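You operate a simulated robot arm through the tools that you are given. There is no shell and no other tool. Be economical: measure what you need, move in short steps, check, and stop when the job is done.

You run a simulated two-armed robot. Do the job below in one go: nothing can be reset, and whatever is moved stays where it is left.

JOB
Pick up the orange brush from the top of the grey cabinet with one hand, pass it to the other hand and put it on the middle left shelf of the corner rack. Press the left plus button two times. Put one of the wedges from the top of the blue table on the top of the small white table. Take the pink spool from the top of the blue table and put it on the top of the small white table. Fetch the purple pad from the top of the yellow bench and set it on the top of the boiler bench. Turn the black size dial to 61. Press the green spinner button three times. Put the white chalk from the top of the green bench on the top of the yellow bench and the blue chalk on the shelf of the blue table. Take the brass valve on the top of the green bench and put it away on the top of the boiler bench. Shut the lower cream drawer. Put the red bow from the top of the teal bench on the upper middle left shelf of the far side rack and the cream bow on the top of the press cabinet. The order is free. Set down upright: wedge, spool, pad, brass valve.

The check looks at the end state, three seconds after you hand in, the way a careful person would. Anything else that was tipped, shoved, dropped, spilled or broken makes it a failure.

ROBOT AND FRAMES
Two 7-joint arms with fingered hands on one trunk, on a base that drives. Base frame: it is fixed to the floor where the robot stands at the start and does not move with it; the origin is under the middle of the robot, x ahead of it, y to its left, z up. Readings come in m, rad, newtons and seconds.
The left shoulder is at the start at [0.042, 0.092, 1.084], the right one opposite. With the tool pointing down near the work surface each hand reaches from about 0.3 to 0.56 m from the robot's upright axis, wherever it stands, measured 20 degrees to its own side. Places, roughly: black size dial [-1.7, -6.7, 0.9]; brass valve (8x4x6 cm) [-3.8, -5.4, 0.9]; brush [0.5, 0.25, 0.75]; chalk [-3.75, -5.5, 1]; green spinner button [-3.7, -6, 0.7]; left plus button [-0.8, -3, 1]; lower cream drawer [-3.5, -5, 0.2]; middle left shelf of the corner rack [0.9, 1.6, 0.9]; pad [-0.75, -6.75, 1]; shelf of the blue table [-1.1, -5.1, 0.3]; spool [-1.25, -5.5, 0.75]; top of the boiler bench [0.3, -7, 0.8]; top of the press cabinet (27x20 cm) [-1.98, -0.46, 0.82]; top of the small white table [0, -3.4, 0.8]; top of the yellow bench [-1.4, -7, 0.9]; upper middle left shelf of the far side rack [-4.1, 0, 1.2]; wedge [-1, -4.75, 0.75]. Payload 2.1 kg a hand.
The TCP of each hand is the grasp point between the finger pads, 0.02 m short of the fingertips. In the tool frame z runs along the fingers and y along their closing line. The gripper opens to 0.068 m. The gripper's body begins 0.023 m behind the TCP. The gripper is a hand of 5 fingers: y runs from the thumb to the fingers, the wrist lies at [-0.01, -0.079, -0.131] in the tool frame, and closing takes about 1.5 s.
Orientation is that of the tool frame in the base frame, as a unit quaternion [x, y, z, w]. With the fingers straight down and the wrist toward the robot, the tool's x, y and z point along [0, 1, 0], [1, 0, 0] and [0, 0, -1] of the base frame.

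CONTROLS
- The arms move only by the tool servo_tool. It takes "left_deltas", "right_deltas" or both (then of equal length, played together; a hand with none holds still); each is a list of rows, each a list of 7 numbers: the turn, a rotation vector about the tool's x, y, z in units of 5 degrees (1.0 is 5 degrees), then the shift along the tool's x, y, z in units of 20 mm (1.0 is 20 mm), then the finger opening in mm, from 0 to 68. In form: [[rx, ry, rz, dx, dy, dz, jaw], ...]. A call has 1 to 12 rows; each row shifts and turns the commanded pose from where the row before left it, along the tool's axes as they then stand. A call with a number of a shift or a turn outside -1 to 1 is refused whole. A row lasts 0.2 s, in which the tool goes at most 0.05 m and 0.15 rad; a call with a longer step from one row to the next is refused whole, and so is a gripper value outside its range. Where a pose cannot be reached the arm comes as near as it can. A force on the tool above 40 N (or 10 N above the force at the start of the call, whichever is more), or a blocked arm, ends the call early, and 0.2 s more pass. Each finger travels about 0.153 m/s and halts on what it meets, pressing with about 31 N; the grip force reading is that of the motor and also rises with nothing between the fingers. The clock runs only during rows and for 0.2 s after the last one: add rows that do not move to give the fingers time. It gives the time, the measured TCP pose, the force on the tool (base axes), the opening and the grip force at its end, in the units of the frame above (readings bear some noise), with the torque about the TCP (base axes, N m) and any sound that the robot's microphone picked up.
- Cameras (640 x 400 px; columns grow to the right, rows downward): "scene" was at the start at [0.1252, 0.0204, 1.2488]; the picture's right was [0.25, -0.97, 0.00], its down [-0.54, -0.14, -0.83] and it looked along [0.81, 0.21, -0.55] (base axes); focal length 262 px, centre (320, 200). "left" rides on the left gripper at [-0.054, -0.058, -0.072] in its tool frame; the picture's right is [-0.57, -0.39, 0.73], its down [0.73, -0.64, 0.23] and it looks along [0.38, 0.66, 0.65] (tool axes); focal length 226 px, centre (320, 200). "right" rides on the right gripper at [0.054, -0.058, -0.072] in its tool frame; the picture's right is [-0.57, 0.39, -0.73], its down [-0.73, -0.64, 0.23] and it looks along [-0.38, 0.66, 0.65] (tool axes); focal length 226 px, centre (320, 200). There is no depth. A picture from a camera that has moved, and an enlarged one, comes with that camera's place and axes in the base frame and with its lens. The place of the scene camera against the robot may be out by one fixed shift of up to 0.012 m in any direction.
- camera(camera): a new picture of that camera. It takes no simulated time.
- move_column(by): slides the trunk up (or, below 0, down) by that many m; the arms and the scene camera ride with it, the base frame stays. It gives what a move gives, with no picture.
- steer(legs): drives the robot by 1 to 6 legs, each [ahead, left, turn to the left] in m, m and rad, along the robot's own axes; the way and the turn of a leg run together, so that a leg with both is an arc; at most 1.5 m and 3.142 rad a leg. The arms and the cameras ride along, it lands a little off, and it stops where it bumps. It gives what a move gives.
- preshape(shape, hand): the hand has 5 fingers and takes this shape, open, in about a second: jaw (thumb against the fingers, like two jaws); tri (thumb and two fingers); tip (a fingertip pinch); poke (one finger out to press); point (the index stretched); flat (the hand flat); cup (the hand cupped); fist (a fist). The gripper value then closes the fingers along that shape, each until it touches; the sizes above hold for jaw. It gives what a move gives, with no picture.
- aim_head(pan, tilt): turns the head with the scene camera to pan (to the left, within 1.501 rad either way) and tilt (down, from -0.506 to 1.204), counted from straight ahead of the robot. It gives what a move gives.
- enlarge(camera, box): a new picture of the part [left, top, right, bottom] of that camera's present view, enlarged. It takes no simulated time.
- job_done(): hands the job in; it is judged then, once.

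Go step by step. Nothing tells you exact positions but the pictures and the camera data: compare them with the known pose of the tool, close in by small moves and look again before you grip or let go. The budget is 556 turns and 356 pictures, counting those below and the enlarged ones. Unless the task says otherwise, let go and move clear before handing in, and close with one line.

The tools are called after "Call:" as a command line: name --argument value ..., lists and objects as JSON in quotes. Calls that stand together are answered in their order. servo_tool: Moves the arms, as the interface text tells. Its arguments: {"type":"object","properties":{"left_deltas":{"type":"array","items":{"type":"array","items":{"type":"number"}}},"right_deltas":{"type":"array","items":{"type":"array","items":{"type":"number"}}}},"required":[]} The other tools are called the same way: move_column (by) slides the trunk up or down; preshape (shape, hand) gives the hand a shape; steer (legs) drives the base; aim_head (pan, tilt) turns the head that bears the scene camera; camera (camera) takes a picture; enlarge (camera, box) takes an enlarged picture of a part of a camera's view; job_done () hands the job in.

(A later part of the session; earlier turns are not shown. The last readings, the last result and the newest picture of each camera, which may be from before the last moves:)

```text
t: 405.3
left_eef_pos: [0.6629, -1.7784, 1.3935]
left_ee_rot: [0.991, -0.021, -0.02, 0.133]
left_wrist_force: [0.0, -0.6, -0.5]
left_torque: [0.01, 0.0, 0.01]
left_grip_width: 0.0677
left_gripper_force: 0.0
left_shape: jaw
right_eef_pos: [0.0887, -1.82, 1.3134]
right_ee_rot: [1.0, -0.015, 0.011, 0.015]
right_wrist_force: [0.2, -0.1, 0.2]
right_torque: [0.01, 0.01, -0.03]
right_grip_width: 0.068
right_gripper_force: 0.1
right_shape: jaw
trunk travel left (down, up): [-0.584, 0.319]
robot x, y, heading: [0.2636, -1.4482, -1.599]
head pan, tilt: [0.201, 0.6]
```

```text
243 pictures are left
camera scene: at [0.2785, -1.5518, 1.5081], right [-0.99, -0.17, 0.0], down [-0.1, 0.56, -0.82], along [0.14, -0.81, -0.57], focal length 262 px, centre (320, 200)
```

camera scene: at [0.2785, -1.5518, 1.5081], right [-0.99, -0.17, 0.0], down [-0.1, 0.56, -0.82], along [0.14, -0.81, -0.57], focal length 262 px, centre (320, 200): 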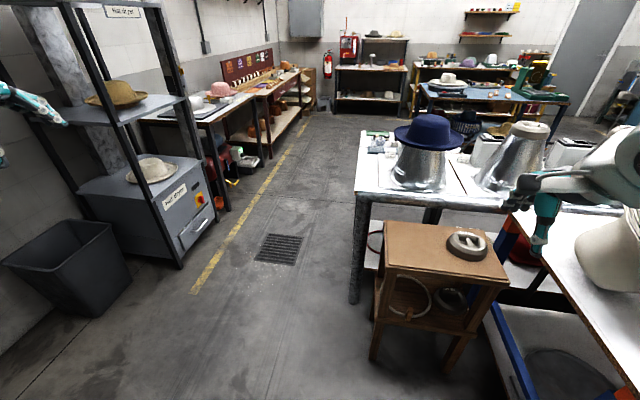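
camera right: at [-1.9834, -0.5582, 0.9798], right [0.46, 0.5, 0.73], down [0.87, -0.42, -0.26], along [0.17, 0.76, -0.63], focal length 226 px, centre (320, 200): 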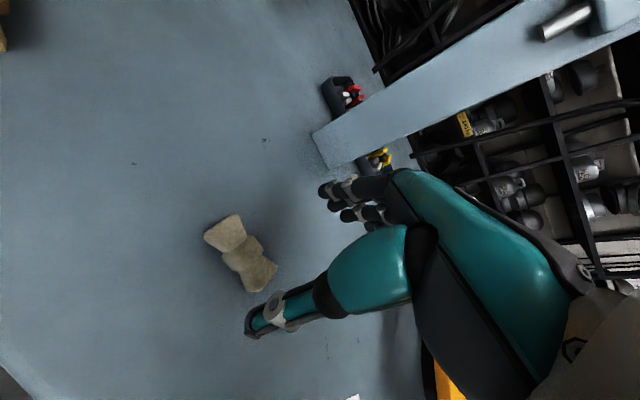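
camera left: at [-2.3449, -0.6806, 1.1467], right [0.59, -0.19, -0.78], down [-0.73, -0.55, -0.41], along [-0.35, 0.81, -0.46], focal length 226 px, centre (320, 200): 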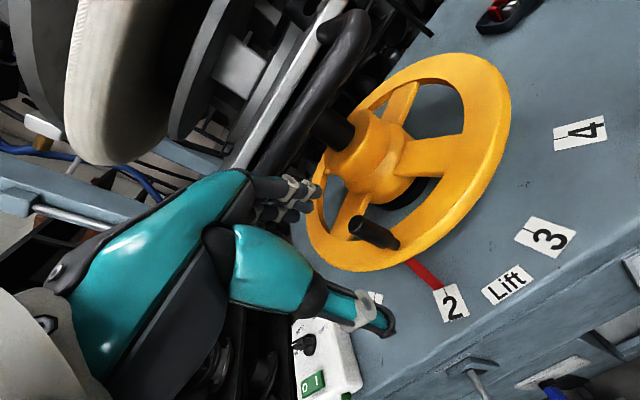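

Call:
steer --legs '[[0, 0.4, 0.028], [1.3, 0, 0], [1.3, 0, 0]]'

Call:
aim_head --pan -0.6 --tilt 0.5

Call:
camera --camera "scene"

Call:
aim_head --pan -1.45 --tilt 0.5

Call:
camera --camera "scene"

```text
t: 407.5
left_eef_pos: [0.968, -1.7335, 1.3927]
left_ee_rot: [0.989, 0.072, -0.008, 0.132]
left_wrist_force: [-0.5, 0.4, 0.7]
left_torque: [-0.01, -0.01, 0.01]
left_grip_width: 0.068
left_gripper_force: 0.0
left_shape: jaw
right_eef_pos: [0.4108, -1.883, 1.3128]
right_ee_rot: [0.997, 0.079, 0.013, 0.015]
right_wrist_force: [-0.4, 0.0, 0.2]
right_torque: [-0.02, -0.01, -0.02]
right_grip_width: 0.0679
right_gripper_force: 0.0
right_shape: jaw
trunk travel left (down, up): [-0.584, 0.319]
robot x, y, heading: [0.5195, -1.4819, -1.407]
head pan, tilt: [0.201, 0.6]
stopped in leg 1: the robot was blocked; the commanded pose is now the measured one
```

```text
t: 408.6
left_eef_pos: [0.9683, -1.7329, 1.3939]
left_ee_rot: [0.988, 0.072, -0.007, 0.134]
left_wrist_force: [0.6, 0.0, 0.1]
left_torque: [-0.02, 0.02, 0.0]
left_grip_width: 0.0677
left_gripper_force: 0.1
left_shape: jaw
right_eef_pos: [0.4124, -1.8813, 1.3144]
right_ee_rot: [0.997, 0.079, 0.013, 0.014]
right_wrist_force: [-0.6, -0.2, -0.5]
right_torque: [-0.01, 0.03, 0.0]
right_grip_width: 0.0679
right_gripper_force: 0.0
right_shape: jaw
trunk travel left (down, up): [-0.584, 0.319]
robot x, y, heading: [0.5188, -1.4812, -1.407]
head pan, tilt: [-0.6, 0.499]
```

```text
242 pictures are left
camera scene: at [0.4779, -1.5826, 1.5172], right [-0.91, 0.42, 0.0], down [0.2, 0.43, -0.88], along [-0.37, -0.8, -0.48], focal length 262 px, centre (320, 200)
```

scene: 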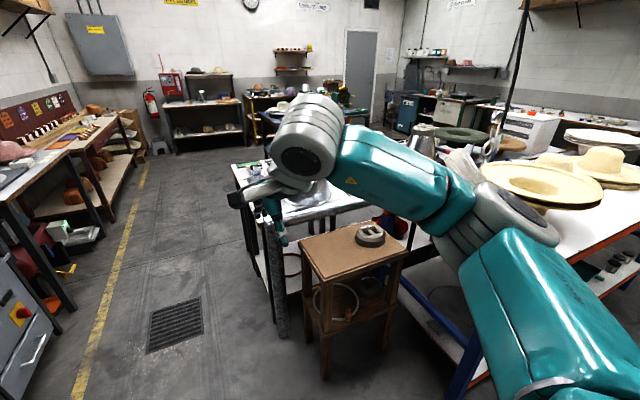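

```text
t: 409.8
left_eef_pos: [0.9678, -1.7326, 1.3941]
left_ee_rot: [0.988, 0.073, -0.007, 0.134]
left_wrist_force: [0.4, 0.6, -0.2]
left_torque: [-0.01, -0.01, -0.03]
left_grip_width: 0.0676
left_gripper_force: 0.0
left_shape: jaw
right_eef_pos: [0.411, -1.8805, 1.3132]
right_ee_rot: [0.997, 0.08, 0.013, 0.015]
right_wrist_force: [0.1, 0.1, 0.3]
right_torque: [0.04, -0.03, 0.0]
right_grip_width: 0.068
right_gripper_force: 0.0
right_shape: jaw
trunk travel left (down, up): [-0.584, 0.319]
robot x, y, heading: [0.5172, -1.4829, -1.411]
head pan, tilt: [-1.45, 0.499]
```

```text
241 pictures are left
camera scene: at [0.429, -1.5255, 1.5173], right [-0.28, 0.96, 0.0], down [0.46, 0.13, -0.88], along [-0.84, -0.25, -0.48], focal length 262 px, centre (320, 200)
```

scene: 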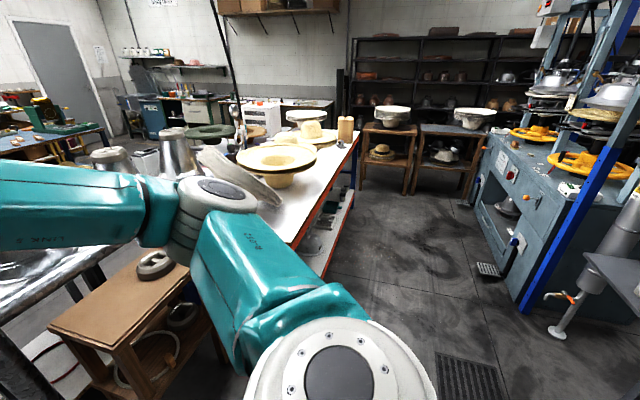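

I was blocked again; I check what is on my left.

Call:
aim_head --pan 1.2 --tilt 0.8

Call:
camera --camera "scene"

```text
t: 412.1
left_eef_pos: [0.9678, -1.7318, 1.3945]
left_ee_rot: [0.988, 0.073, -0.007, 0.134]
left_wrist_force: [0.7, -0.6, 0.7]
left_torque: [-0.02, 0.01, -0.02]
left_grip_width: 0.068
left_gripper_force: 0.1
left_shape: jaw
right_eef_pos: [0.4113, -1.8807, 1.3153]
right_ee_rot: [0.997, 0.08, 0.013, 0.015]
right_wrist_force: [0.1, -0.5, -0.2]
right_torque: [0.0, 0.01, 0.0]
right_grip_width: 0.0678
right_gripper_force: 0.0
right_shape: jaw
trunk travel left (down, up): [-0.584, 0.319]
robot x, y, heading: [0.5166, -1.4792, -1.412]
head pan, tilt: [1.201, 0.799]
```

```text
240 pictures are left
camera scene: at [0.5953, -1.5168, 1.4913], right [-0.21, -0.98, 0.0], down [-0.7, 0.15, -0.7], along [0.68, -0.14, -0.72], focal length 262 px, centre (320, 200)
```

scene: 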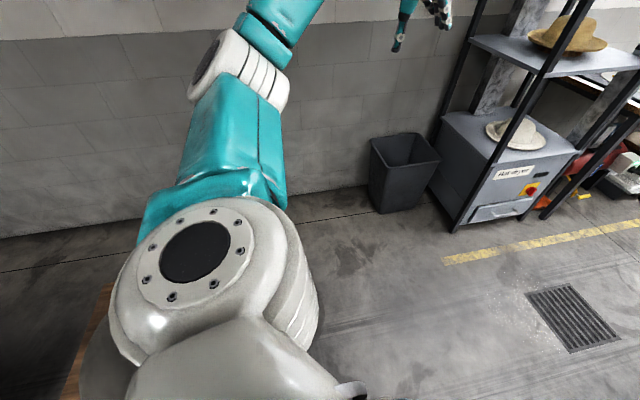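

Call:
steer --legs '[[0.5, 0, 0], [0, 0, 1.2]]'

Call:
aim_head --pan 1.4 --tilt 0.6

Call:
camera --camera "scene"

```text
t: 418.1
left_eef_pos: [0.992, -1.6457, 1.3944]
left_ee_rot: [0.775, 0.618, 0.069, 0.115]
left_wrist_force: [-0.1, 0.5, 0.0]
left_torque: [0.0, 0.0, -0.02]
left_grip_width: 0.0679
left_gripper_force: 0.1
left_shape: jaw
right_eef_pos: [0.9293, -2.2183, 1.3144]
right_ee_rot: [0.778, 0.628, 0.019, 0.006]
right_wrist_force: [0.7, 0.0, 0.5]
right_torque: [0.01, -0.01, 0.02]
right_grip_width: 0.0681
right_gripper_force: 0.0
right_shape: jaw
trunk travel left (down, up): [-0.584, 0.319]
robot x, y, heading: [0.5957, -1.978, -0.208]
head pan, tilt: [1.201, 0.799]
```

```text
t: 418.8
left_eef_pos: [0.9918, -1.6451, 1.3929]
left_ee_rot: [0.775, 0.618, 0.07, 0.115]
left_wrist_force: [0.7, -0.4, -0.2]
left_torque: [0.01, 0.0, -0.04]
left_grip_width: 0.0676
left_gripper_force: 0.0
left_shape: jaw
right_eef_pos: [0.9287, -2.2179, 1.3136]
right_ee_rot: [0.778, 0.629, 0.019, 0.006]
right_wrist_force: [0.6, 0.5, 0.7]
right_torque: [0.01, 0.0, 0.01]
right_grip_width: 0.0678
right_gripper_force: 0.1
right_shape: jaw
trunk travel left (down, up): [-0.584, 0.319]
robot x, y, heading: [0.5954, -1.9777, -0.209]
head pan, tilt: [1.4, 0.6]
```

```text
239 pictures are left
camera scene: at [0.6421, -1.9011, 1.5081], right [0.93, -0.37, 0.0], down [-0.21, -0.52, -0.82], along [0.31, 0.77, -0.57], focal length 262 px, centre (320, 200)
```

scene: 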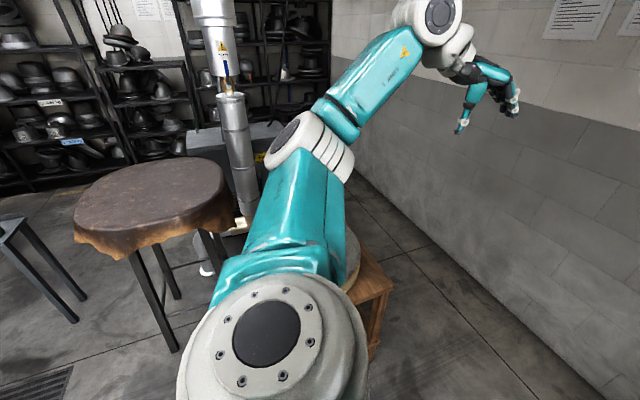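

Call:
steer --legs '[[0, 0, 1.4]]'

Call:
aim_head --pan 0.1 --tilt 0.6

Call:
camera --camera "scene"

```text
t: 422.6
left_eef_pos: [0.3435, -1.5255, 1.3944]
left_ee_rot: [0.205, 0.969, 0.127, 0.044]
left_wrist_force: [0.2, -0.8, 0.0]
left_torque: [-0.02, 0.04, 0.01]
left_grip_width: 0.068
left_gripper_force: 0.0
left_shape: jaw
right_eef_pos: [0.8939, -1.6963, 1.3137]
right_ee_rot: [0.2, 0.98, 0.018, -0.007]
right_wrist_force: [-0.3, -0.2, -0.7]
right_torque: [-0.02, 0.02, -0.01]
right_grip_width: 0.0679
right_gripper_force: 0.0
right_shape: jaw
trunk travel left (down, up): [-0.584, 0.319]
robot x, y, heading: [0.5965, -1.9778, 1.174]
head pan, tilt: [1.4, 0.6]
```

```text
t: 424.1
left_eef_pos: [0.3431, -1.5244, 1.3935]
left_ee_rot: [0.205, 0.97, 0.127, 0.044]
left_wrist_force: [-0.2, -0.4, -0.3]
left_torque: [-0.01, 0.05, -0.02]
left_grip_width: 0.0678
left_gripper_force: 0.1
left_shape: jaw
right_eef_pos: [0.8941, -1.6956, 1.3139]
right_ee_rot: [0.2, 0.98, 0.018, -0.008]
right_wrist_force: [-0.8, 0.1, -0.4]
right_torque: [0.05, 0.0, 0.01]
right_grip_width: 0.0679
right_gripper_force: 0.0
right_shape: jaw
trunk travel left (down, up): [-0.584, 0.319]
robot x, y, heading: [0.5943, -1.9808, 1.172]
head pan, tilt: [0.099, 0.6]
```

```text
238 pictures are left
camera scene: at [0.6263, -1.8814, 1.5081], right [0.96, -0.3, 0.0], down [-0.17, -0.54, -0.82], along [0.24, 0.79, -0.57], focal length 262 px, centre (320, 200)
```

scene: 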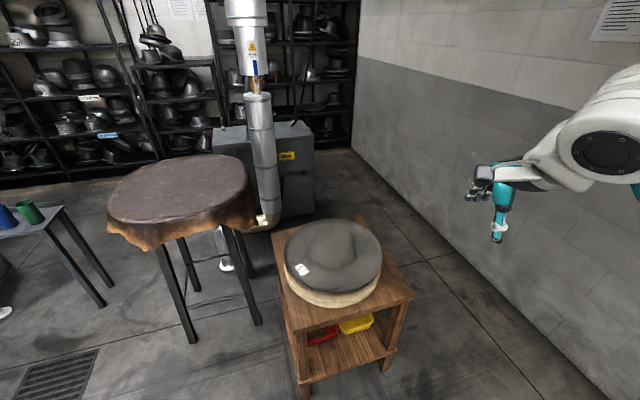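

Nothing was disturbed. I turn south and go on.

Call:
steer --legs '[[0, 0, -2.743], [0, 0.1, 0], [1.2, 0, 0], [1.0, 0, 0]]'

Call:
aim_head --pan -0.5 --tilt 0.5

Call:
camera --camera "scene"

Call:
aim_head --pan -1.3 --tilt 0.5

Call:
camera --camera "scene"

```text
t: 442.1
left_eef_pos: [1.0722, -4.4939, 1.3935]
left_ee_rot: [0.991, -0.02, -0.019, 0.134]
left_wrist_force: [-0.2, 0.4, 0.4]
left_torque: [-0.02, 0.0, -0.01]
left_grip_width: 0.0679
left_gripper_force: 0.0
left_shape: jaw
right_eef_pos: [0.4985, -4.538, 1.3144]
right_ee_rot: [1.0, -0.014, 0.011, 0.016]
right_wrist_force: [0.6, -0.2, -0.6]
right_torque: [0.0, -0.01, -0.01]
right_grip_width: 0.0681
right_gripper_force: 0.0
right_shape: jaw
trunk travel left (down, up): [-0.584, 0.319]
robot x, y, heading: [0.6732, -4.1631, -1.594]
head pan, tilt: [0.099, 0.6]
```

```text
t: 443.1
left_eef_pos: [1.0721, -4.4935, 1.3942]
left_ee_rot: [0.991, -0.02, -0.019, 0.133]
left_wrist_force: [-0.5, 0.5, -0.1]
left_torque: [-0.02, 0.02, 0.0]
left_grip_width: 0.0677
left_gripper_force: 0.1
left_shape: jaw
right_eef_pos: [0.4986, -4.5366, 1.3133]
right_ee_rot: [1.0, -0.013, 0.011, 0.016]
right_wrist_force: [0.3, 0.2, 0.9]
right_torque: [-0.01, 0.02, -0.01]
right_grip_width: 0.068
right_gripper_force: 0.1
right_shape: jaw
trunk travel left (down, up): [-0.584, 0.319]
robot x, y, heading: [0.6751, -4.1671, -1.593]
head pan, tilt: [-0.499, 0.499]
```

```text
237 pictures are left
camera scene: at [0.626, -4.2606, 1.5172], right [-0.87, 0.5, 0.0], down [0.24, 0.42, -0.88], along [-0.44, -0.76, -0.48], focal length 262 px, centre (320, 200)
```

scene: 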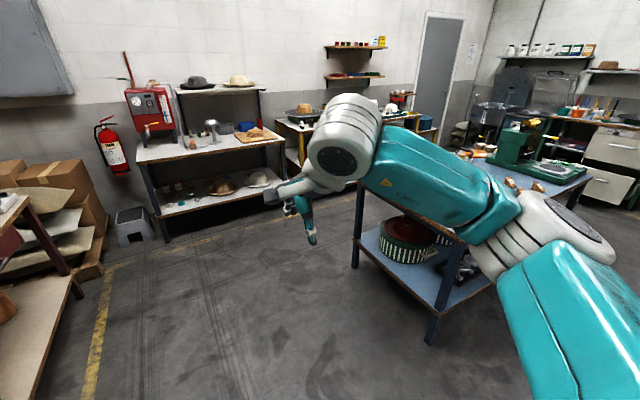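

```text
t: 444.2
left_eef_pos: [1.0717, -4.4935, 1.3934]
left_ee_rot: [0.991, -0.019, -0.019, 0.133]
left_wrist_force: [-0.1, -0.2, 0.0]
left_torque: [-0.01, 0.01, -0.04]
left_grip_width: 0.068
left_gripper_force: 0.1
left_shape: jaw
right_eef_pos: [0.4963, -4.5375, 1.3134]
right_ee_rot: [1.0, -0.014, 0.011, 0.016]
right_wrist_force: [-0.9, -1.0, -0.1]
right_torque: [-0.01, 0.01, 0.0]
right_grip_width: 0.0678
right_gripper_force: 0.0
right_shape: jaw
trunk travel left (down, up): [-0.584, 0.319]
robot x, y, heading: [0.6728, -4.1644, -1.597]
head pan, tilt: [-1.3, 0.499]
```

```text
236 pictures are left
camera scene: at [0.5831, -4.204, 1.5172], right [-0.24, 0.97, 0.0], down [0.46, 0.12, -0.88], along [-0.85, -0.21, -0.48], focal length 262 px, centre (320, 200)
```

scene: 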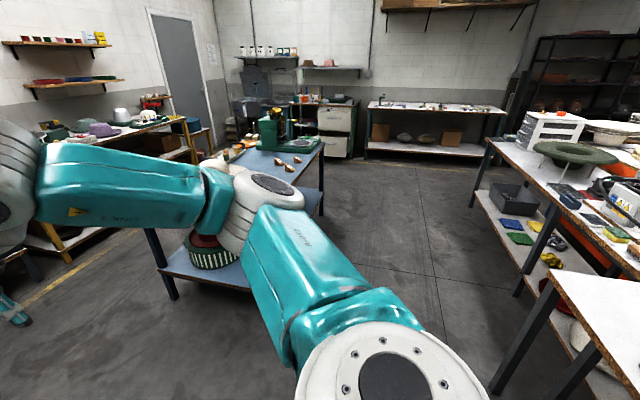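

I see the blue table and the boiler bench. Now I go to the south side of the forms table and face north.

Call:
steer --legs '[[0, 0, -1.55], [0.75, 0, 0], [0, 0, -1.57]]'

Call:
aim_head --pan 0.0 --tilt 0.6

Call:
camera --camera "scene"

Call:
aim_head --pan 0.7 --tilt 0.4

Call:
camera --camera "scene"

```text
t: 455.8
left_eef_pos: [-0.479, -3.827, 1.3935]
left_ee_rot: [0.012, 0.991, 0.133, 0.018]
left_wrist_force: [-0.8, -0.4, -0.2]
left_torque: [-0.04, -0.01, 0.01]
left_grip_width: 0.0679
left_gripper_force: 0.1
left_shape: jaw
right_eef_pos: [0.0948, -3.7741, 1.3142]
right_ee_rot: [0.007, 1.0, 0.016, -0.011]
right_wrist_force: [0.8, -1.0, 0.5]
right_torque: [-0.02, 0.0, 0.01]
right_grip_width: 0.0678
right_gripper_force: 0.1
right_shape: jaw
trunk travel left (down, up): [-0.584, 0.319]
robot x, y, heading: [-0.0731, -4.1499, 1.557]
head pan, tilt: [-1.3, 0.499]
```

```text
t: 457.3
left_eef_pos: [-0.479, -3.8258, 1.3948]
left_ee_rot: [0.013, 0.991, 0.132, 0.019]
left_wrist_force: [0.7, 0.6, 0.3]
left_torque: [0.0, 0.04, -0.01]
left_grip_width: 0.0677
left_gripper_force: 0.0
left_shape: jaw
right_eef_pos: [0.0947, -3.776, 1.3143]
right_ee_rot: [0.007, 1.0, 0.016, -0.012]
right_wrist_force: [0.1, 0.5, 0.2]
right_torque: [0.0, 0.01, -0.01]
right_grip_width: 0.0678
right_gripper_force: 0.0
right_shape: jaw
trunk travel left (down, up): [-0.584, 0.319]
robot x, y, heading: [-0.0778, -4.151, 1.557]
head pan, tilt: [0.0, 0.6]
```

```text
235 pictures are left
camera scene: at [-0.074, -4.0474, 1.5081], right [1.0, -0.01, 0.0], down [-0.01, -0.57, -0.82], along [0.01, 0.82, -0.57], focal length 262 px, centre (320, 200)
```

scene: 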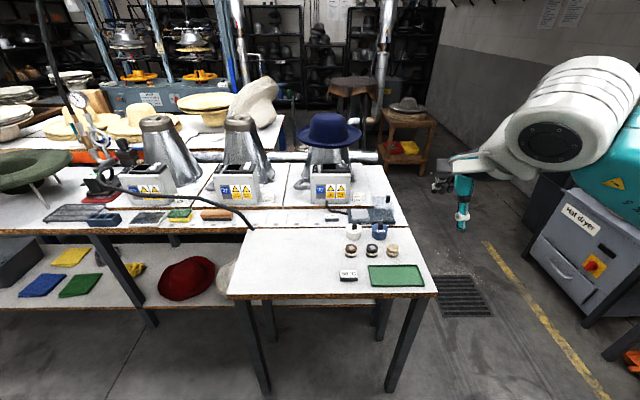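

```text
t: 458.4
left_eef_pos: [-0.4789, -3.825, 1.3931]
left_ee_rot: [0.013, 0.991, 0.134, 0.019]
left_wrist_force: [0.7, -0.3, 0.3]
left_torque: [-0.01, 0.0, 0.02]
left_grip_width: 0.0679
left_gripper_force: 0.1
left_shape: jaw
right_eef_pos: [0.0942, -3.7738, 1.3135]
right_ee_rot: [0.007, 1.0, 0.016, -0.011]
right_wrist_force: [-0.6, 0.4, -0.4]
right_torque: [0.02, 0.0, 0.02]
right_grip_width: 0.0681
right_gripper_force: 0.1
right_shape: jaw
trunk travel left (down, up): [-0.584, 0.319]
robot x, y, heading: [-0.0749, -4.1498, 1.561]
head pan, tilt: [0.7, 0.4]
```

```text
234 pictures are left
camera scene: at [-0.1338, -4.0643, 1.5263], right [0.77, 0.64, 0.0], down [0.25, -0.3, -0.92], along [-0.59, 0.71, -0.39], focal length 262 px, centre (320, 200)
```

scene: 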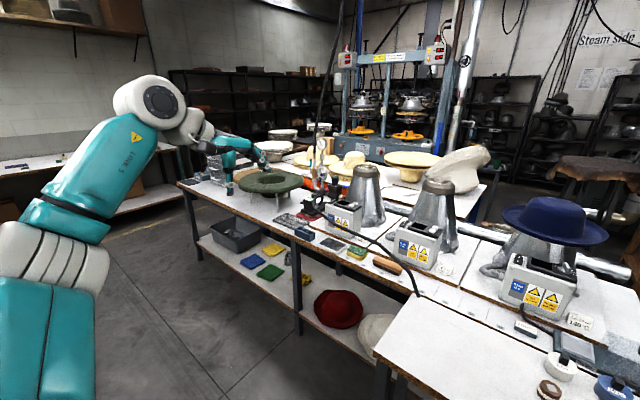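

The small white table lies right in front (free left half). The left control box holds the left plus button; I zoom in.

Call:
aim_head --pan 0.35 --tilt 0.5

Call:
enlarge --camera "scene" --box '[190, 130, 430, 280]'

Call:
enlarge --camera "scene" --box '[200, 150, 300, 212]'

```text
t: 459.2
left_eef_pos: [-0.4789, -3.8249, 1.3929]
left_ee_rot: [0.013, 0.991, 0.133, 0.019]
left_wrist_force: [-0.5, -0.6, -0.4]
left_torque: [0.01, 0.01, 0.01]
left_grip_width: 0.0678
left_gripper_force: 0.1
left_shape: jaw
right_eef_pos: [0.0945, -3.7736, 1.3147]
right_ee_rot: [0.006, 1.0, 0.015, -0.012]
right_wrist_force: [-0.2, 0.1, 0.4]
right_torque: [0.03, -0.02, -0.02]
right_grip_width: 0.0678
right_gripper_force: 0.0
right_shape: jaw
trunk travel left (down, up): [-0.584, 0.319]
robot x, y, heading: [-0.075, -4.1496, 1.565]
head pan, tilt: [0.351, 0.499]
```

```text
2.67 times, centred on (310, 205) of scene
camera zoom: at [-0.1054, -4.05, 1.5173], right [0.94, 0.33, 0.0], down [0.16, -0.45, -0.88], along [-0.29, 0.83, -0.48], focal length 698 px, centre (347, 187)
```

zoom: 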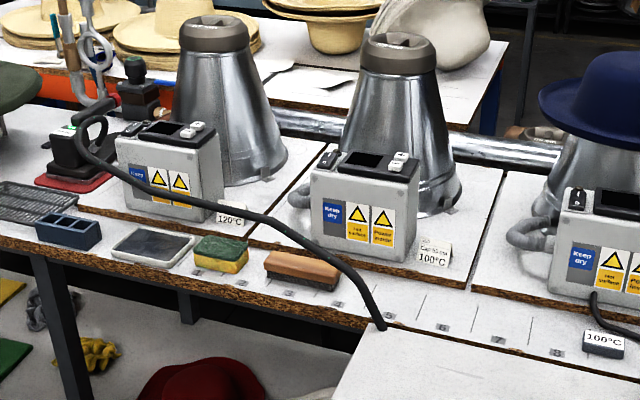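

```text
6.40 times, centred on (250, 181) of scene
camera zoom: at [-0.1054, -4.05, 1.5173], right [0.94, 0.33, 0.0], down [0.16, -0.45, -0.88], along [-0.29, 0.83, -0.48], focal length 1676 px, centre (768, 322)
```

zoom: 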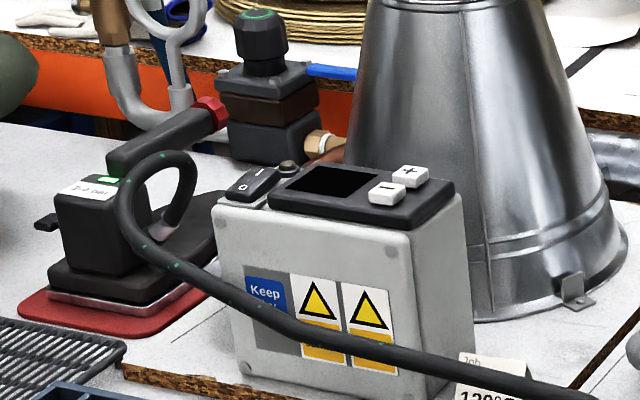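

The left box has a white "+" (far) and "−" (near) on its top. I set the left hand to poke and straighten it, then drive closer.

Call:
preshape --hand "left" --shape "poke"

Call:
servo_tool --left_deltas '[[1, 0, 0, 0, 0.5, 0, 68], [1, 0, 0, 0, 0.5, 0, 68], [1, 0, 0, 0, 0.5, 0, 68], [0, 0, 0, 0, 0, 0, 68]]'

Call:
camera --camera "left"

```text
t: 460.1
left_eef_pos: [-0.4782, -3.8249, 1.3944]
left_ee_rot: [0.013, 0.991, 0.133, 0.019]
left_wrist_force: [0.9, -0.3, 0.3]
left_torque: [-0.04, 0.0, 0.01]
left_grip_width: 0.0
left_gripper_force: 0.1
left_shape: poke
right_eef_pos: [0.0938, -3.7739, 1.3141]
right_ee_rot: [0.008, 1.0, 0.016, -0.011]
right_wrist_force: [0.9, -0.2, 0.0]
right_torque: [0.01, -0.01, 0.02]
right_grip_width: 0.0681
right_gripper_force: 0.1
right_shape: jaw
trunk travel left (down, up): [-0.584, 0.319]
robot x, y, heading: [-0.0723, -4.1506, 1.557]
head pan, tilt: [0.351, 0.499]
```

```text
t: 461.1
left_eef_pos: [-0.4793, -3.7958, 1.3984]
left_ee_rot: [0.016, 1.0, 0.002, 0.016]
left_wrist_force: [-0.4, -0.1, -0.6]
left_torque: [0.0, -0.02, 0.01]
left_grip_width: 0.0
left_gripper_force: 0.1
left_shape: poke
right_eef_pos: [0.0949, -3.7741, 1.3137]
right_ee_rot: [0.007, 1.0, 0.015, -0.011]
right_wrist_force: [-0.3, 0.0, -0.6]
right_torque: [0.0, -0.01, 0.02]
right_grip_width: 0.0678
right_gripper_force: 0.1
right_shape: jaw
trunk travel left (down, up): [-0.584, 0.319]
robot x, y, heading: [-0.0723, -4.1466, 1.561]
head pan, tilt: [0.351, 0.499]
```

```text
231 pictures are left
camera left: at [-0.4294, -3.8581, 1.4709], right [0.58, -0.4, -0.71], down [-0.74, -0.62, -0.26], along [-0.33, 0.68, -0.66], focal length 226 px, centre (320, 200)
```

left: 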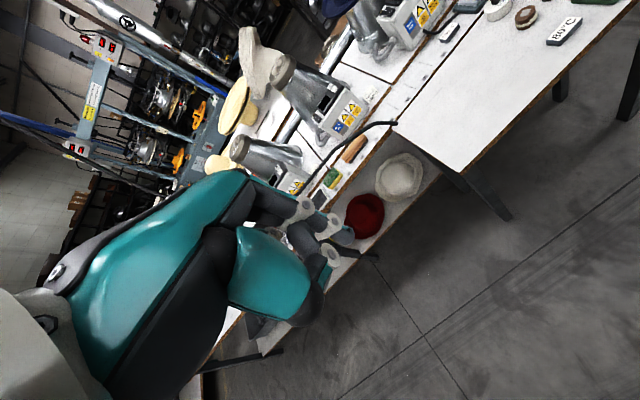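

Call:
enlarge --camera "left" --box '[220, 160, 380, 260]'

Call:
aim_head --pan 0.9 --tilt 0.5

Call:
camera --camera "scene"

```text
4.00 times, centred on (300, 210) of left
camera zoom: at [-0.4294, -3.8581, 1.4709], right [0.58, -0.4, -0.71], down [-0.74, -0.62, -0.26], along [-0.33, 0.68, -0.66], focal length 904 px, centre (400, 160)
```

zoom: 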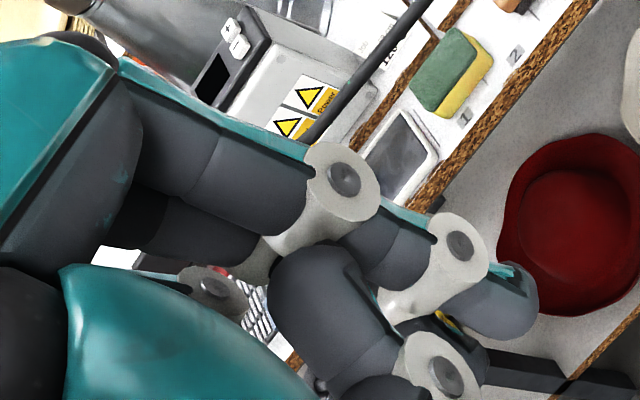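

```text
t: 462.1
left_eef_pos: [-0.4785, -3.7954, 1.3988]
left_ee_rot: [0.015, 1.0, 0.003, 0.017]
left_wrist_force: [0.4, -0.3, 0.9]
left_torque: [0.0, 0.02, -0.02]
left_grip_width: 0.0003
left_gripper_force: 0.0
left_shape: poke
right_eef_pos: [0.0946, -3.7739, 1.314]
right_ee_rot: [0.007, 1.0, 0.016, -0.012]
right_wrist_force: [0.0, 0.4, 0.6]
right_torque: [-0.03, 0.0, -0.01]
right_grip_width: 0.0677
right_gripper_force: 0.0
right_shape: jaw
trunk travel left (down, up): [-0.584, 0.319]
robot x, y, heading: [-0.0747, -4.1463, 1.563]
head pan, tilt: [0.901, 0.499]
```

```text
229 pictures are left
camera scene: at [-0.1456, -4.0784, 1.5172], right [0.63, 0.78, 0.0], down [0.37, -0.3, -0.88], along [-0.68, 0.55, -0.48], focal length 262 px, centre (320, 200)
```

scene: 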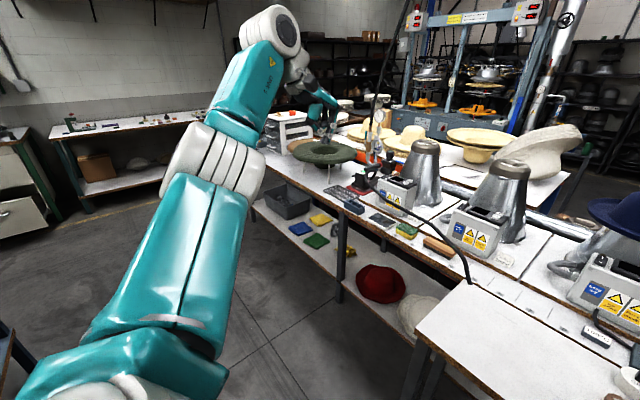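

The index tip sits about at TCP+2 cm. I bring the left hand inward and forward, then drive to x≈−0.6 beside the small table.

Call:
servo_tool --left_deltas '[[0, 0, 0, -0.2, 0.8, 0, 0], [0, 0, 0, -0.5, 0.8, 0, 0], [0, 0, 0, -1, 0.8, 0, 0], [0, 0, 0, -1, 0.8, 0, 0], [0, 0, 0, -1, 0.8, 0, 0], [0, 0, 0, -1, 0.8, 0, 0], [0, 0, 0, -1, 0, 0, 0], [0, 0, 0, -1, 0, 0, 0], [0, 0, 0, -1, 0, 0, 0], [0, 0, 0, -1, 0, 0, 0], [0, 0, 0, -1, 0, 0, 0], [0, 0, 0, 0, 0, 0, 0]]'

Call:
steer --legs '[[0, 0.53, 0.01], [0.3, 0, 0]]'

Call:
aim_head --pan 0.15 --tilt 0.7

Call:
camera --camera "scene"

```text
t: 464.7
left_eef_pos: [-0.302, -3.7023, 1.4082]
left_ee_rot: [0.017, 1.0, 0.002, 0.017]
left_wrist_force: [0.5, 1.0, 0.7]
left_torque: [-0.01, 0.0, 0.0]
left_grip_width: 0.0001
left_gripper_force: 0.0
left_shape: poke
left hand out of reach, approached as far as the arm can: row 6, 10, 11
right_eef_pos: [0.0935, -3.7753, 1.3142]
right_ee_rot: [0.006, 1.0, 0.016, -0.011]
right_wrist_force: [0.7, 0.1, -0.2]
right_torque: [0.02, 0.0, 0.01]
right_grip_width: 0.0679
right_gripper_force: 0.0
right_shape: jaw
trunk travel left (down, up): [-0.584, 0.319]
robot x, y, heading: [-0.073, -4.1517, 1.556]
head pan, tilt: [0.901, 0.499]
```

```text
t: 469.4
left_eef_pos: [-0.8415, -3.4033, 1.4075]
left_ee_rot: [0.01, 1.0, 0.002, 0.017]
left_wrist_force: [0.5, -0.5, 0.1]
left_torque: [0.02, -0.01, -0.01]
left_grip_width: 0.0
left_gripper_force: 0.0
left_shape: poke
right_eef_pos: [-0.4422, -3.4707, 1.3143]
right_ee_rot: [0.0, 1.0, 0.016, -0.012]
right_wrist_force: [-0.2, 0.7, 0.9]
right_torque: [-0.02, 0.04, -0.01]
right_grip_width: 0.0679
right_gripper_force: 0.0
right_shape: jaw
trunk travel left (down, up): [-0.584, 0.319]
robot x, y, heading: [-0.6061, -3.851, 1.577]
head pan, tilt: [0.901, 0.499]
```

```text
t: 470.5
left_eef_pos: [-0.8408, -3.404, 1.4073]
left_ee_rot: [0.009, 1.0, 0.001, 0.017]
left_wrist_force: [1.1, -0.5, 0.1]
left_torque: [0.01, 0.02, -0.01]
left_grip_width: 0.0001
left_gripper_force: 0.0
left_shape: poke
right_eef_pos: [-0.4411, -3.471, 1.3149]
right_ee_rot: [0.0, 1.0, 0.016, -0.011]
right_wrist_force: [0.4, -0.8, 0.2]
right_torque: [0.05, -0.01, 0.02]
right_grip_width: 0.0676
right_gripper_force: 0.1
right_shape: jaw
trunk travel left (down, up): [-0.584, 0.319]
robot x, y, heading: [-0.6078, -3.8475, 1.573]
head pan, tilt: [0.15, 0.7]
```

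```text
228 pictures are left
camera scene: at [-0.6203, -3.751, 1.4995], right [0.99, 0.15, 0.0], down [0.1, -0.64, -0.76], along [-0.12, 0.76, -0.64], focal length 262 px, centre (320, 200)
```

scene: 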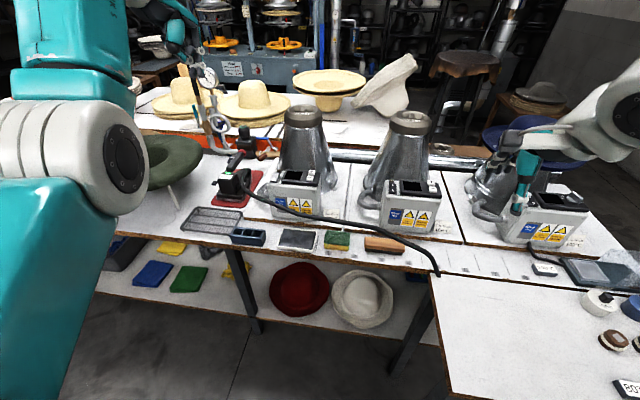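

I raise/retract the right hand, then advance to the table edge.

Call:
servo_tool --right_deltas '[[0, 0, 0, -0.4, -0.6, -0.8, 68], [0, 0, 0, -0.4, -0.6, -0.8, 68], [0, 0, 0, -0.4, -0.6, -0.8, 68], [0, 0, 0, -0.4, -0.6, -0.8, 68], [0, 0, 0, -0.4, -0.6, -0.8, 68], [0, 0, 0, 0, -0.6, -0.8, 68], [0, 0, 0, 0, 0, 0, 68]]'

Call:
steer --legs '[[0.3, 0.02, 0]]'

Call:
aim_head --pan 0.3 --tilt 0.8

Call:
camera --camera "scene"

Call:
camera --camera "left"

```text
t: 472.1
left_eef_pos: [-0.8412, -3.4043, 1.4091]
left_ee_rot: [0.01, 1.0, 0.002, 0.017]
left_wrist_force: [-0.3, 1.2, 0.5]
left_torque: [0.01, -0.04, 0.01]
left_grip_width: 0.0002
left_gripper_force: 0.0
left_shape: poke
right_eef_pos: [-0.3997, -3.545, 1.4068]
right_ee_rot: [-0.001, 1.0, 0.016, -0.011]
right_wrist_force: [-0.1, -0.3, -0.7]
right_torque: [0.02, -0.02, 0.01]
right_grip_width: 0.0678
right_gripper_force: 0.1
right_shape: jaw
trunk travel left (down, up): [-0.584, 0.319]
robot x, y, heading: [-0.6081, -3.8468, 1.574]
head pan, tilt: [0.15, 0.7]
```

```text
t: 474.2
left_eef_pos: [-0.8613, -3.0988, 1.4091]
left_ee_rot: [0.011, 1.0, 0.001, 0.017]
left_wrist_force: [0.1, 1.3, 0.0]
left_torque: [-0.01, 0.01, -0.01]
left_grip_width: 0.0
left_gripper_force: 0.1
left_shape: poke
right_eef_pos: [-0.4213, -3.24, 1.4058]
right_ee_rot: [0.0, 1.0, 0.015, -0.011]
right_wrist_force: [-0.6, 0.0, 0.2]
right_torque: [0.02, 0.03, -0.01]
right_grip_width: 0.0677
right_gripper_force: 0.1
right_shape: jaw
trunk travel left (down, up): [-0.584, 0.319]
robot x, y, heading: [-0.6292, -3.5409, 1.571]
head pan, tilt: [0.15, 0.7]
```

```text
t: 474.9
left_eef_pos: [-0.8605, -3.0978, 1.4091]
left_ee_rot: [0.012, 1.0, 0.001, 0.016]
left_wrist_force: [-0.3, 0.5, 0.3]
left_torque: [0.01, 0.04, -0.01]
left_grip_width: 0.0
left_gripper_force: 0.2
left_shape: poke
right_eef_pos: [-0.4192, -3.2408, 1.4063]
right_ee_rot: [0.001, 1.0, 0.015, -0.011]
right_wrist_force: [0.5, -0.4, 0.2]
right_torque: [0.02, -0.01, -0.02]
right_grip_width: 0.068
right_gripper_force: 0.1
right_shape: jaw
trunk travel left (down, up): [-0.584, 0.319]
robot x, y, heading: [-0.6303, -3.5405, 1.578]
head pan, tilt: [0.3, 0.799]
```

```text
227 pictures are left
camera scene: at [-0.6525, -3.453, 1.4913], right [0.95, 0.3, 0.0], down [0.21, -0.68, -0.7], along [-0.21, 0.67, -0.72], focal length 262 px, centre (320, 200)
```

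scene: 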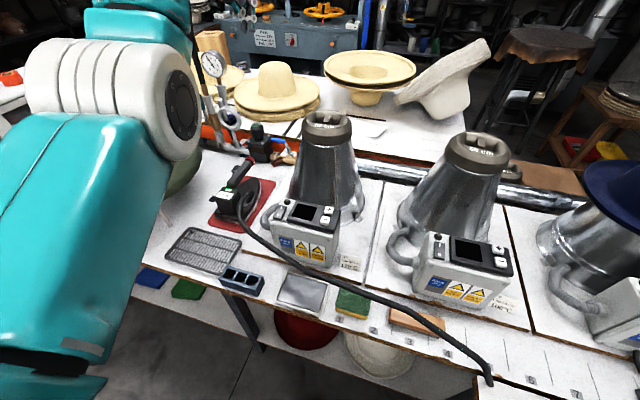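

```text
226 pictures are left
camera left: at [-0.8113, -3.1603, 1.4806], right [0.58, -0.4, -0.71], down [-0.74, -0.62, -0.26], along [-0.34, 0.67, -0.66], focal length 226 px, centre (320, 200)
```

left: 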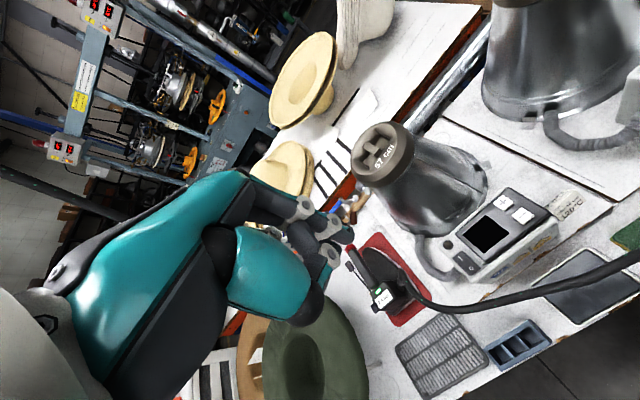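

Call:
enlarge --camera "left" --box '[440, 160, 600, 260]'

Call:
enlarge --camera "scene" --box '[260, 180, 380, 255]'

```text
4.00 times, centred on (520, 210) of left
camera zoom: at [-0.8113, -3.1603, 1.4806], right [0.58, -0.4, -0.71], down [-0.74, -0.62, -0.26], along [-0.34, 0.67, -0.66], focal length 904 px, centre (-480, 160)
```

zoom: 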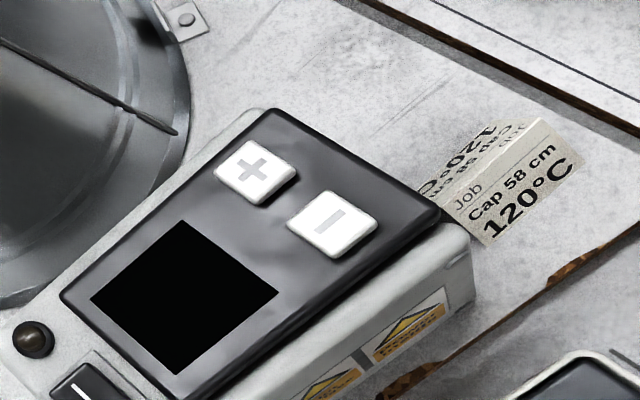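

```text
5.33 times, centred on (320, 218) of scene
camera zoom: at [-0.6525, -3.453, 1.4913], right [0.95, 0.3, 0.0], down [0.21, -0.68, -0.7], along [-0.21, 0.67, -0.72], focal length 1397 px, centre (320, 107)
```

zoom: 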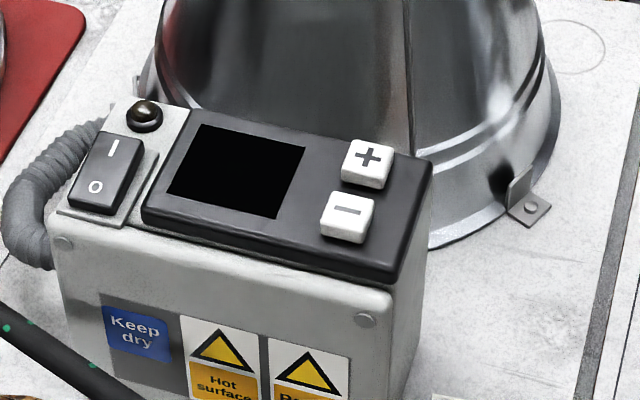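

The "+" is at [−0.764, −3.027, 1.000]. I strafe left 10 cm, lower the trunk a bit, and pitch the hand so its knuckles stay clear of the iron.

Call:
steer --legs '[[0, 0.1, 0]]'

Call:
move_column --by -0.15

Call:
servo_tool --left_deltas '[[-1, 0, 0, -0.5, 0, 0, 0], [-1, 0, 0, -0.9, 0, 0, 0], [-1, 0, 0, -0.9, 0, 0, 0], [0, 0, 0, -0.9, 0, 0, 0], [0, 0, 0, -0.9, 0, 0, 0], [0, 0, 0, -0.9, 0, 0, 0], [0, 0, 0, 0, 0, 0, 0]]'

Call:
camera --camera "left"

```text
t: 476.0
left_eef_pos: [-0.9646, -3.1005, 1.4073]
left_ee_rot: [0.01, 1.0, 0.001, 0.017]
left_wrist_force: [-0.9, 0.0, -0.2]
left_torque: [0.01, -0.05, -0.01]
left_grip_width: 0.0002
left_gripper_force: 0.0
left_shape: poke
right_eef_pos: [-0.5224, -3.241, 1.4067]
right_ee_rot: [0.0, 1.0, 0.016, -0.011]
right_wrist_force: [0.0, 0.2, 0.2]
right_torque: [0.01, -0.02, 0.01]
right_grip_width: 0.0679
right_gripper_force: 0.1
right_shape: jaw
trunk travel left (down, up): [-0.584, 0.319]
robot x, y, heading: [-0.7314, -3.544, 1.57]
head pan, tilt: [0.3, 0.799]
```

```text
t: 477.8
left_eef_pos: [-0.9635, -3.099, 1.2593]
left_ee_rot: [0.013, 1.0, 0.0, 0.017]
left_wrist_force: [0.8, 0.7, 0.2]
left_torque: [0.05, 0.01, -0.01]
left_grip_width: 0.0
left_gripper_force: 0.1
left_shape: poke
right_eef_pos: [-0.521, -3.2411, 1.2562]
right_ee_rot: [-0.001, 1.0, 0.016, -0.01]
right_wrist_force: [-0.1, -0.4, -0.2]
right_torque: [-0.01, 0.0, -0.02]
right_grip_width: 0.068
right_gripper_force: 0.0
right_shape: jaw
trunk travel left (down, up): [-0.434, 0.469]
robot x, y, heading: [-0.727, -3.5444, 1.573]
head pan, tilt: [0.3, 0.799]
```

```text
t: 479.4
left_eef_pos: [-0.9658, -3.0884, 1.2613]
left_ee_rot: [0.013, 0.991, 0.132, 0.018]
left_wrist_force: [-0.2, 0.7, 0.1]
left_torque: [-0.01, 0.01, 0.02]
left_grip_width: 0.0
left_gripper_force: 0.1
left_shape: poke
left hand out of reach, approached as far as the arm can: row 1, 2, 3, 4, 5, 6
right_eef_pos: [-0.5201, -3.2408, 1.2567]
right_ee_rot: [0.0, 1.0, 0.015, -0.012]
right_wrist_force: [-0.2, 0.4, 0.1]
right_torque: [0.03, 0.02, 0.0]
right_grip_width: 0.0678
right_gripper_force: 0.1
right_shape: jaw
trunk travel left (down, up): [-0.434, 0.469]
robot x, y, heading: [-0.7261, -3.5486, 1.578]
head pan, tilt: [0.3, 0.799]
```

```text
223 pictures are left
camera left: at [-0.9158, -3.166, 1.3167], right [0.59, -0.2, -0.79], down [-0.74, -0.54, -0.41], along [-0.34, 0.82, -0.46], focal length 226 px, centre (320, 200)
```

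left: 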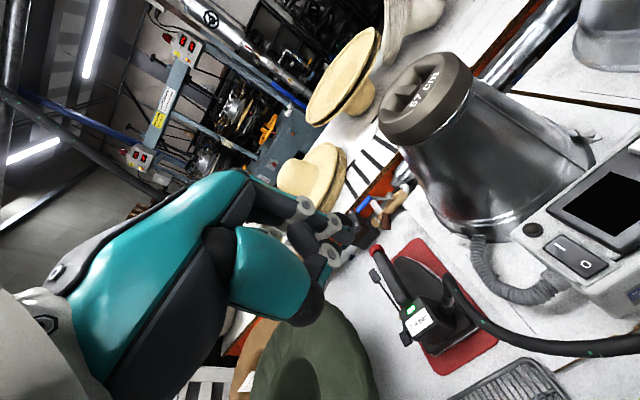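

The wrist limit blocks inward motion; yaw doesn't matter for poking, so I yaw the hand as before and move in.

Call:
servo_tool --left_deltas '[[0, 0, 1, 0, 0, 0, 0], [0, 0, 1, 0, 0, 0, 0], [0, 0, 1, 0, 0, 0, 0], [0, 0, 1, 0, 0, 0, 0], [0, 0, 1, 0, 0, 0, 0], [0, 0, 1, 0, 0, 0, 0], [0, 0, 1, 0, 0, 0, 0], [0, 0, 1, 0, 0, 0, 0], [0, 0, 0, 0, 0, 0, 0]]'

```text
t: 481.4
left_eef_pos: [-0.9657, -3.0867, 1.2617]
left_ee_rot: [0.349, 0.928, 0.13, -0.029]
left_wrist_force: [0.6, -0.3, 0.1]
left_torque: [0.02, -0.01, -0.04]
left_grip_width: 0.0
left_gripper_force: 0.1
left_shape: poke
right_eef_pos: [-0.521, -3.2417, 1.257]
right_ee_rot: [0.0, 1.0, 0.016, -0.012]
right_wrist_force: [0.0, 0.1, 0.1]
right_torque: [0.01, -0.01, -0.02]
right_grip_width: 0.0679
right_gripper_force: 0.1
right_shape: jaw
trunk travel left (down, up): [-0.434, 0.469]
robot x, y, heading: [-0.7261, -3.5476, 1.573]
head pan, tilt: [0.3, 0.799]
```

Call:
servo_tool --left_deltas '[[0, 0, 0, -0.65, 0.5, 0.8, 0], [0, 0, 0, -0.65, 0.5, 0.8, 0], [0, 0, 0, -0.65, 0.5, 0.8, 0], [0, 0, 0, -0.65, 0.5, 0.8, 0], [0, 0, 0, -0.65, 0.5, 0.8, 0], [0, 0, 0, -0.65, 0.5, 0.8, 0], [0, 0, 0, -0.65, 0.5, 0.8, 0], [0, 0, 0, -0.65, 0.5, 0.8, 0], [0, 0, 0, 0, 0, 0, 0]]'

Call:
camera --camera "left"

Call:
camera --camera "scene"

```text
t: 483.4
left_eef_pos: [-0.8313, -3.0621, 1.1427]
left_ee_rot: [0.348, 0.928, 0.13, -0.029]
left_wrist_force: [-0.1, 0.5, 0.1]
left_torque: [0.01, 0.0, 0.0]
left_grip_width: 0.0
left_gripper_force: 0.0
left_shape: poke
right_eef_pos: [-0.5209, -3.2416, 1.2562]
right_ee_rot: [-0.001, 1.0, 0.015, -0.011]
right_wrist_force: [0.1, 0.1, 0.2]
right_torque: [-0.04, 0.01, 0.01]
right_grip_width: 0.068
right_gripper_force: 0.1
right_shape: jaw
trunk travel left (down, up): [-0.434, 0.469]
robot x, y, heading: [-0.7289, -3.547, 1.569]
head pan, tilt: [0.3, 0.799]
```

```text
222 pictures are left
camera left: at [-0.831, -3.1604, 1.1905], right [0.2, -0.45, -0.87], down [-0.96, 0.07, -0.26], along [0.17, 0.89, -0.42], focal length 226 px, centre (320, 200)
```

left: 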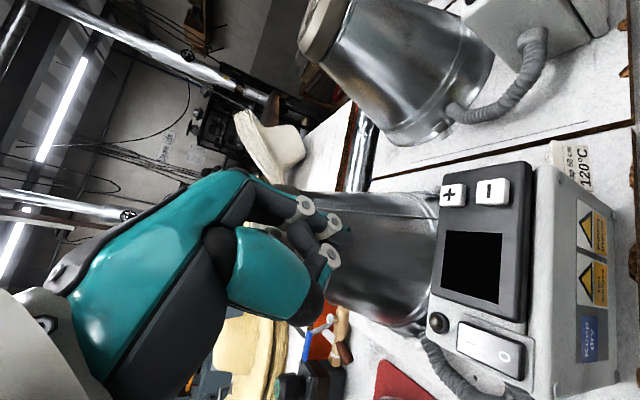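

```text
221 pictures are left
camera scene: at [-0.7536, -3.4427, 1.3408], right [0.95, 0.3, 0.0], down [0.21, -0.68, -0.7], along [-0.21, 0.66, -0.72], focal length 262 px, centre (320, 200)
```

scene: 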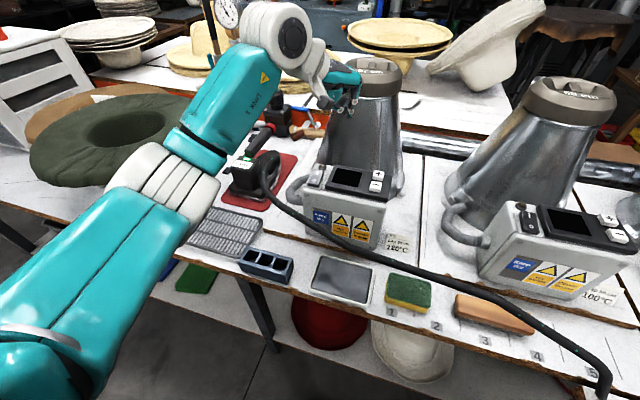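

Call:
servo_tool --left_deltas '[[0, 0, 0, -0.55, 0.57, 0, 0], [0, 0, 0, -0.55, 0.57, 0, 0], [0, 0, 0, -0.55, 0.57, 0.5, 0], [0, 0, 0, -0.55, 0.57, 0.8, 0], [0, 0, 0, 0, 0, 0.9, 0], [0, 0, 0, 0, 0, 0.9, 0], [0, 0, 0, 0, 0, 0.9, 0], [0, 0, 0, 0, 0, 0.9, 0], [0, 0, 0, 0, 0, 0, 0]]'

Call:
camera --camera "left"

Call:
enlarge --camera "scene" --box '[280, 120, 440, 220]'

```text
t: 485.4
left_eef_pos: [-0.7627, -3.0336, 1.0506]
left_ee_rot: [0.349, 0.928, 0.131, -0.029]
left_wrist_force: [0.7, -0.3, 0.3]
left_torque: [0.04, -0.01, 0.01]
left_grip_width: 0.0001
left_gripper_force: 0.1
left_shape: poke
right_eef_pos: [-0.5217, -3.2409, 1.2557]
right_ee_rot: [0.0, 1.0, 0.015, -0.011]
right_wrist_force: [0.0, 0.3, 0.7]
right_torque: [0.03, 0.03, 0.01]
right_grip_width: 0.0679
right_gripper_force: 0.0
right_shape: jaw
trunk travel left (down, up): [-0.434, 0.469]
robot x, y, heading: [-0.7274, -3.5476, 1.576]
head pan, tilt: [0.3, 0.799]
```

```text
220 pictures are left
camera left: at [-0.764, -3.1301, 1.0976], right [0.2, -0.45, -0.87], down [-0.96, 0.07, -0.26], along [0.17, 0.89, -0.42], focal length 226 px, centre (320, 200)
```

left: 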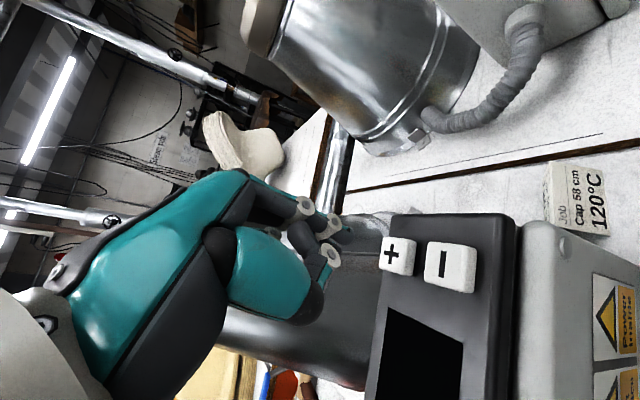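

```text
4.00 times, centred on (360, 170) of scene
camera zoom: at [-0.7536, -3.4426, 1.3408], right [0.95, 0.3, 0.0], down [0.21, -0.68, -0.7], along [-0.21, 0.66, -0.72], focal length 1048 px, centre (160, 320)
```

zoom: 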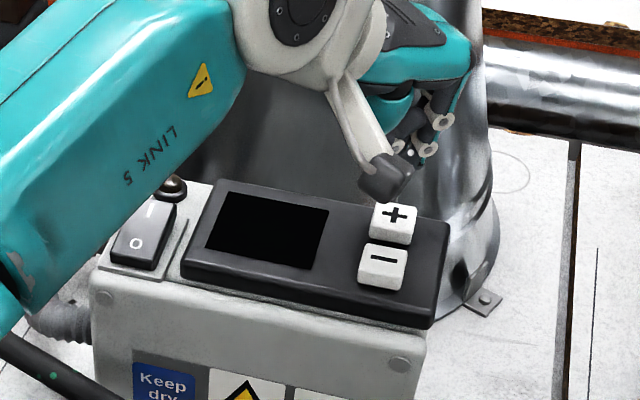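

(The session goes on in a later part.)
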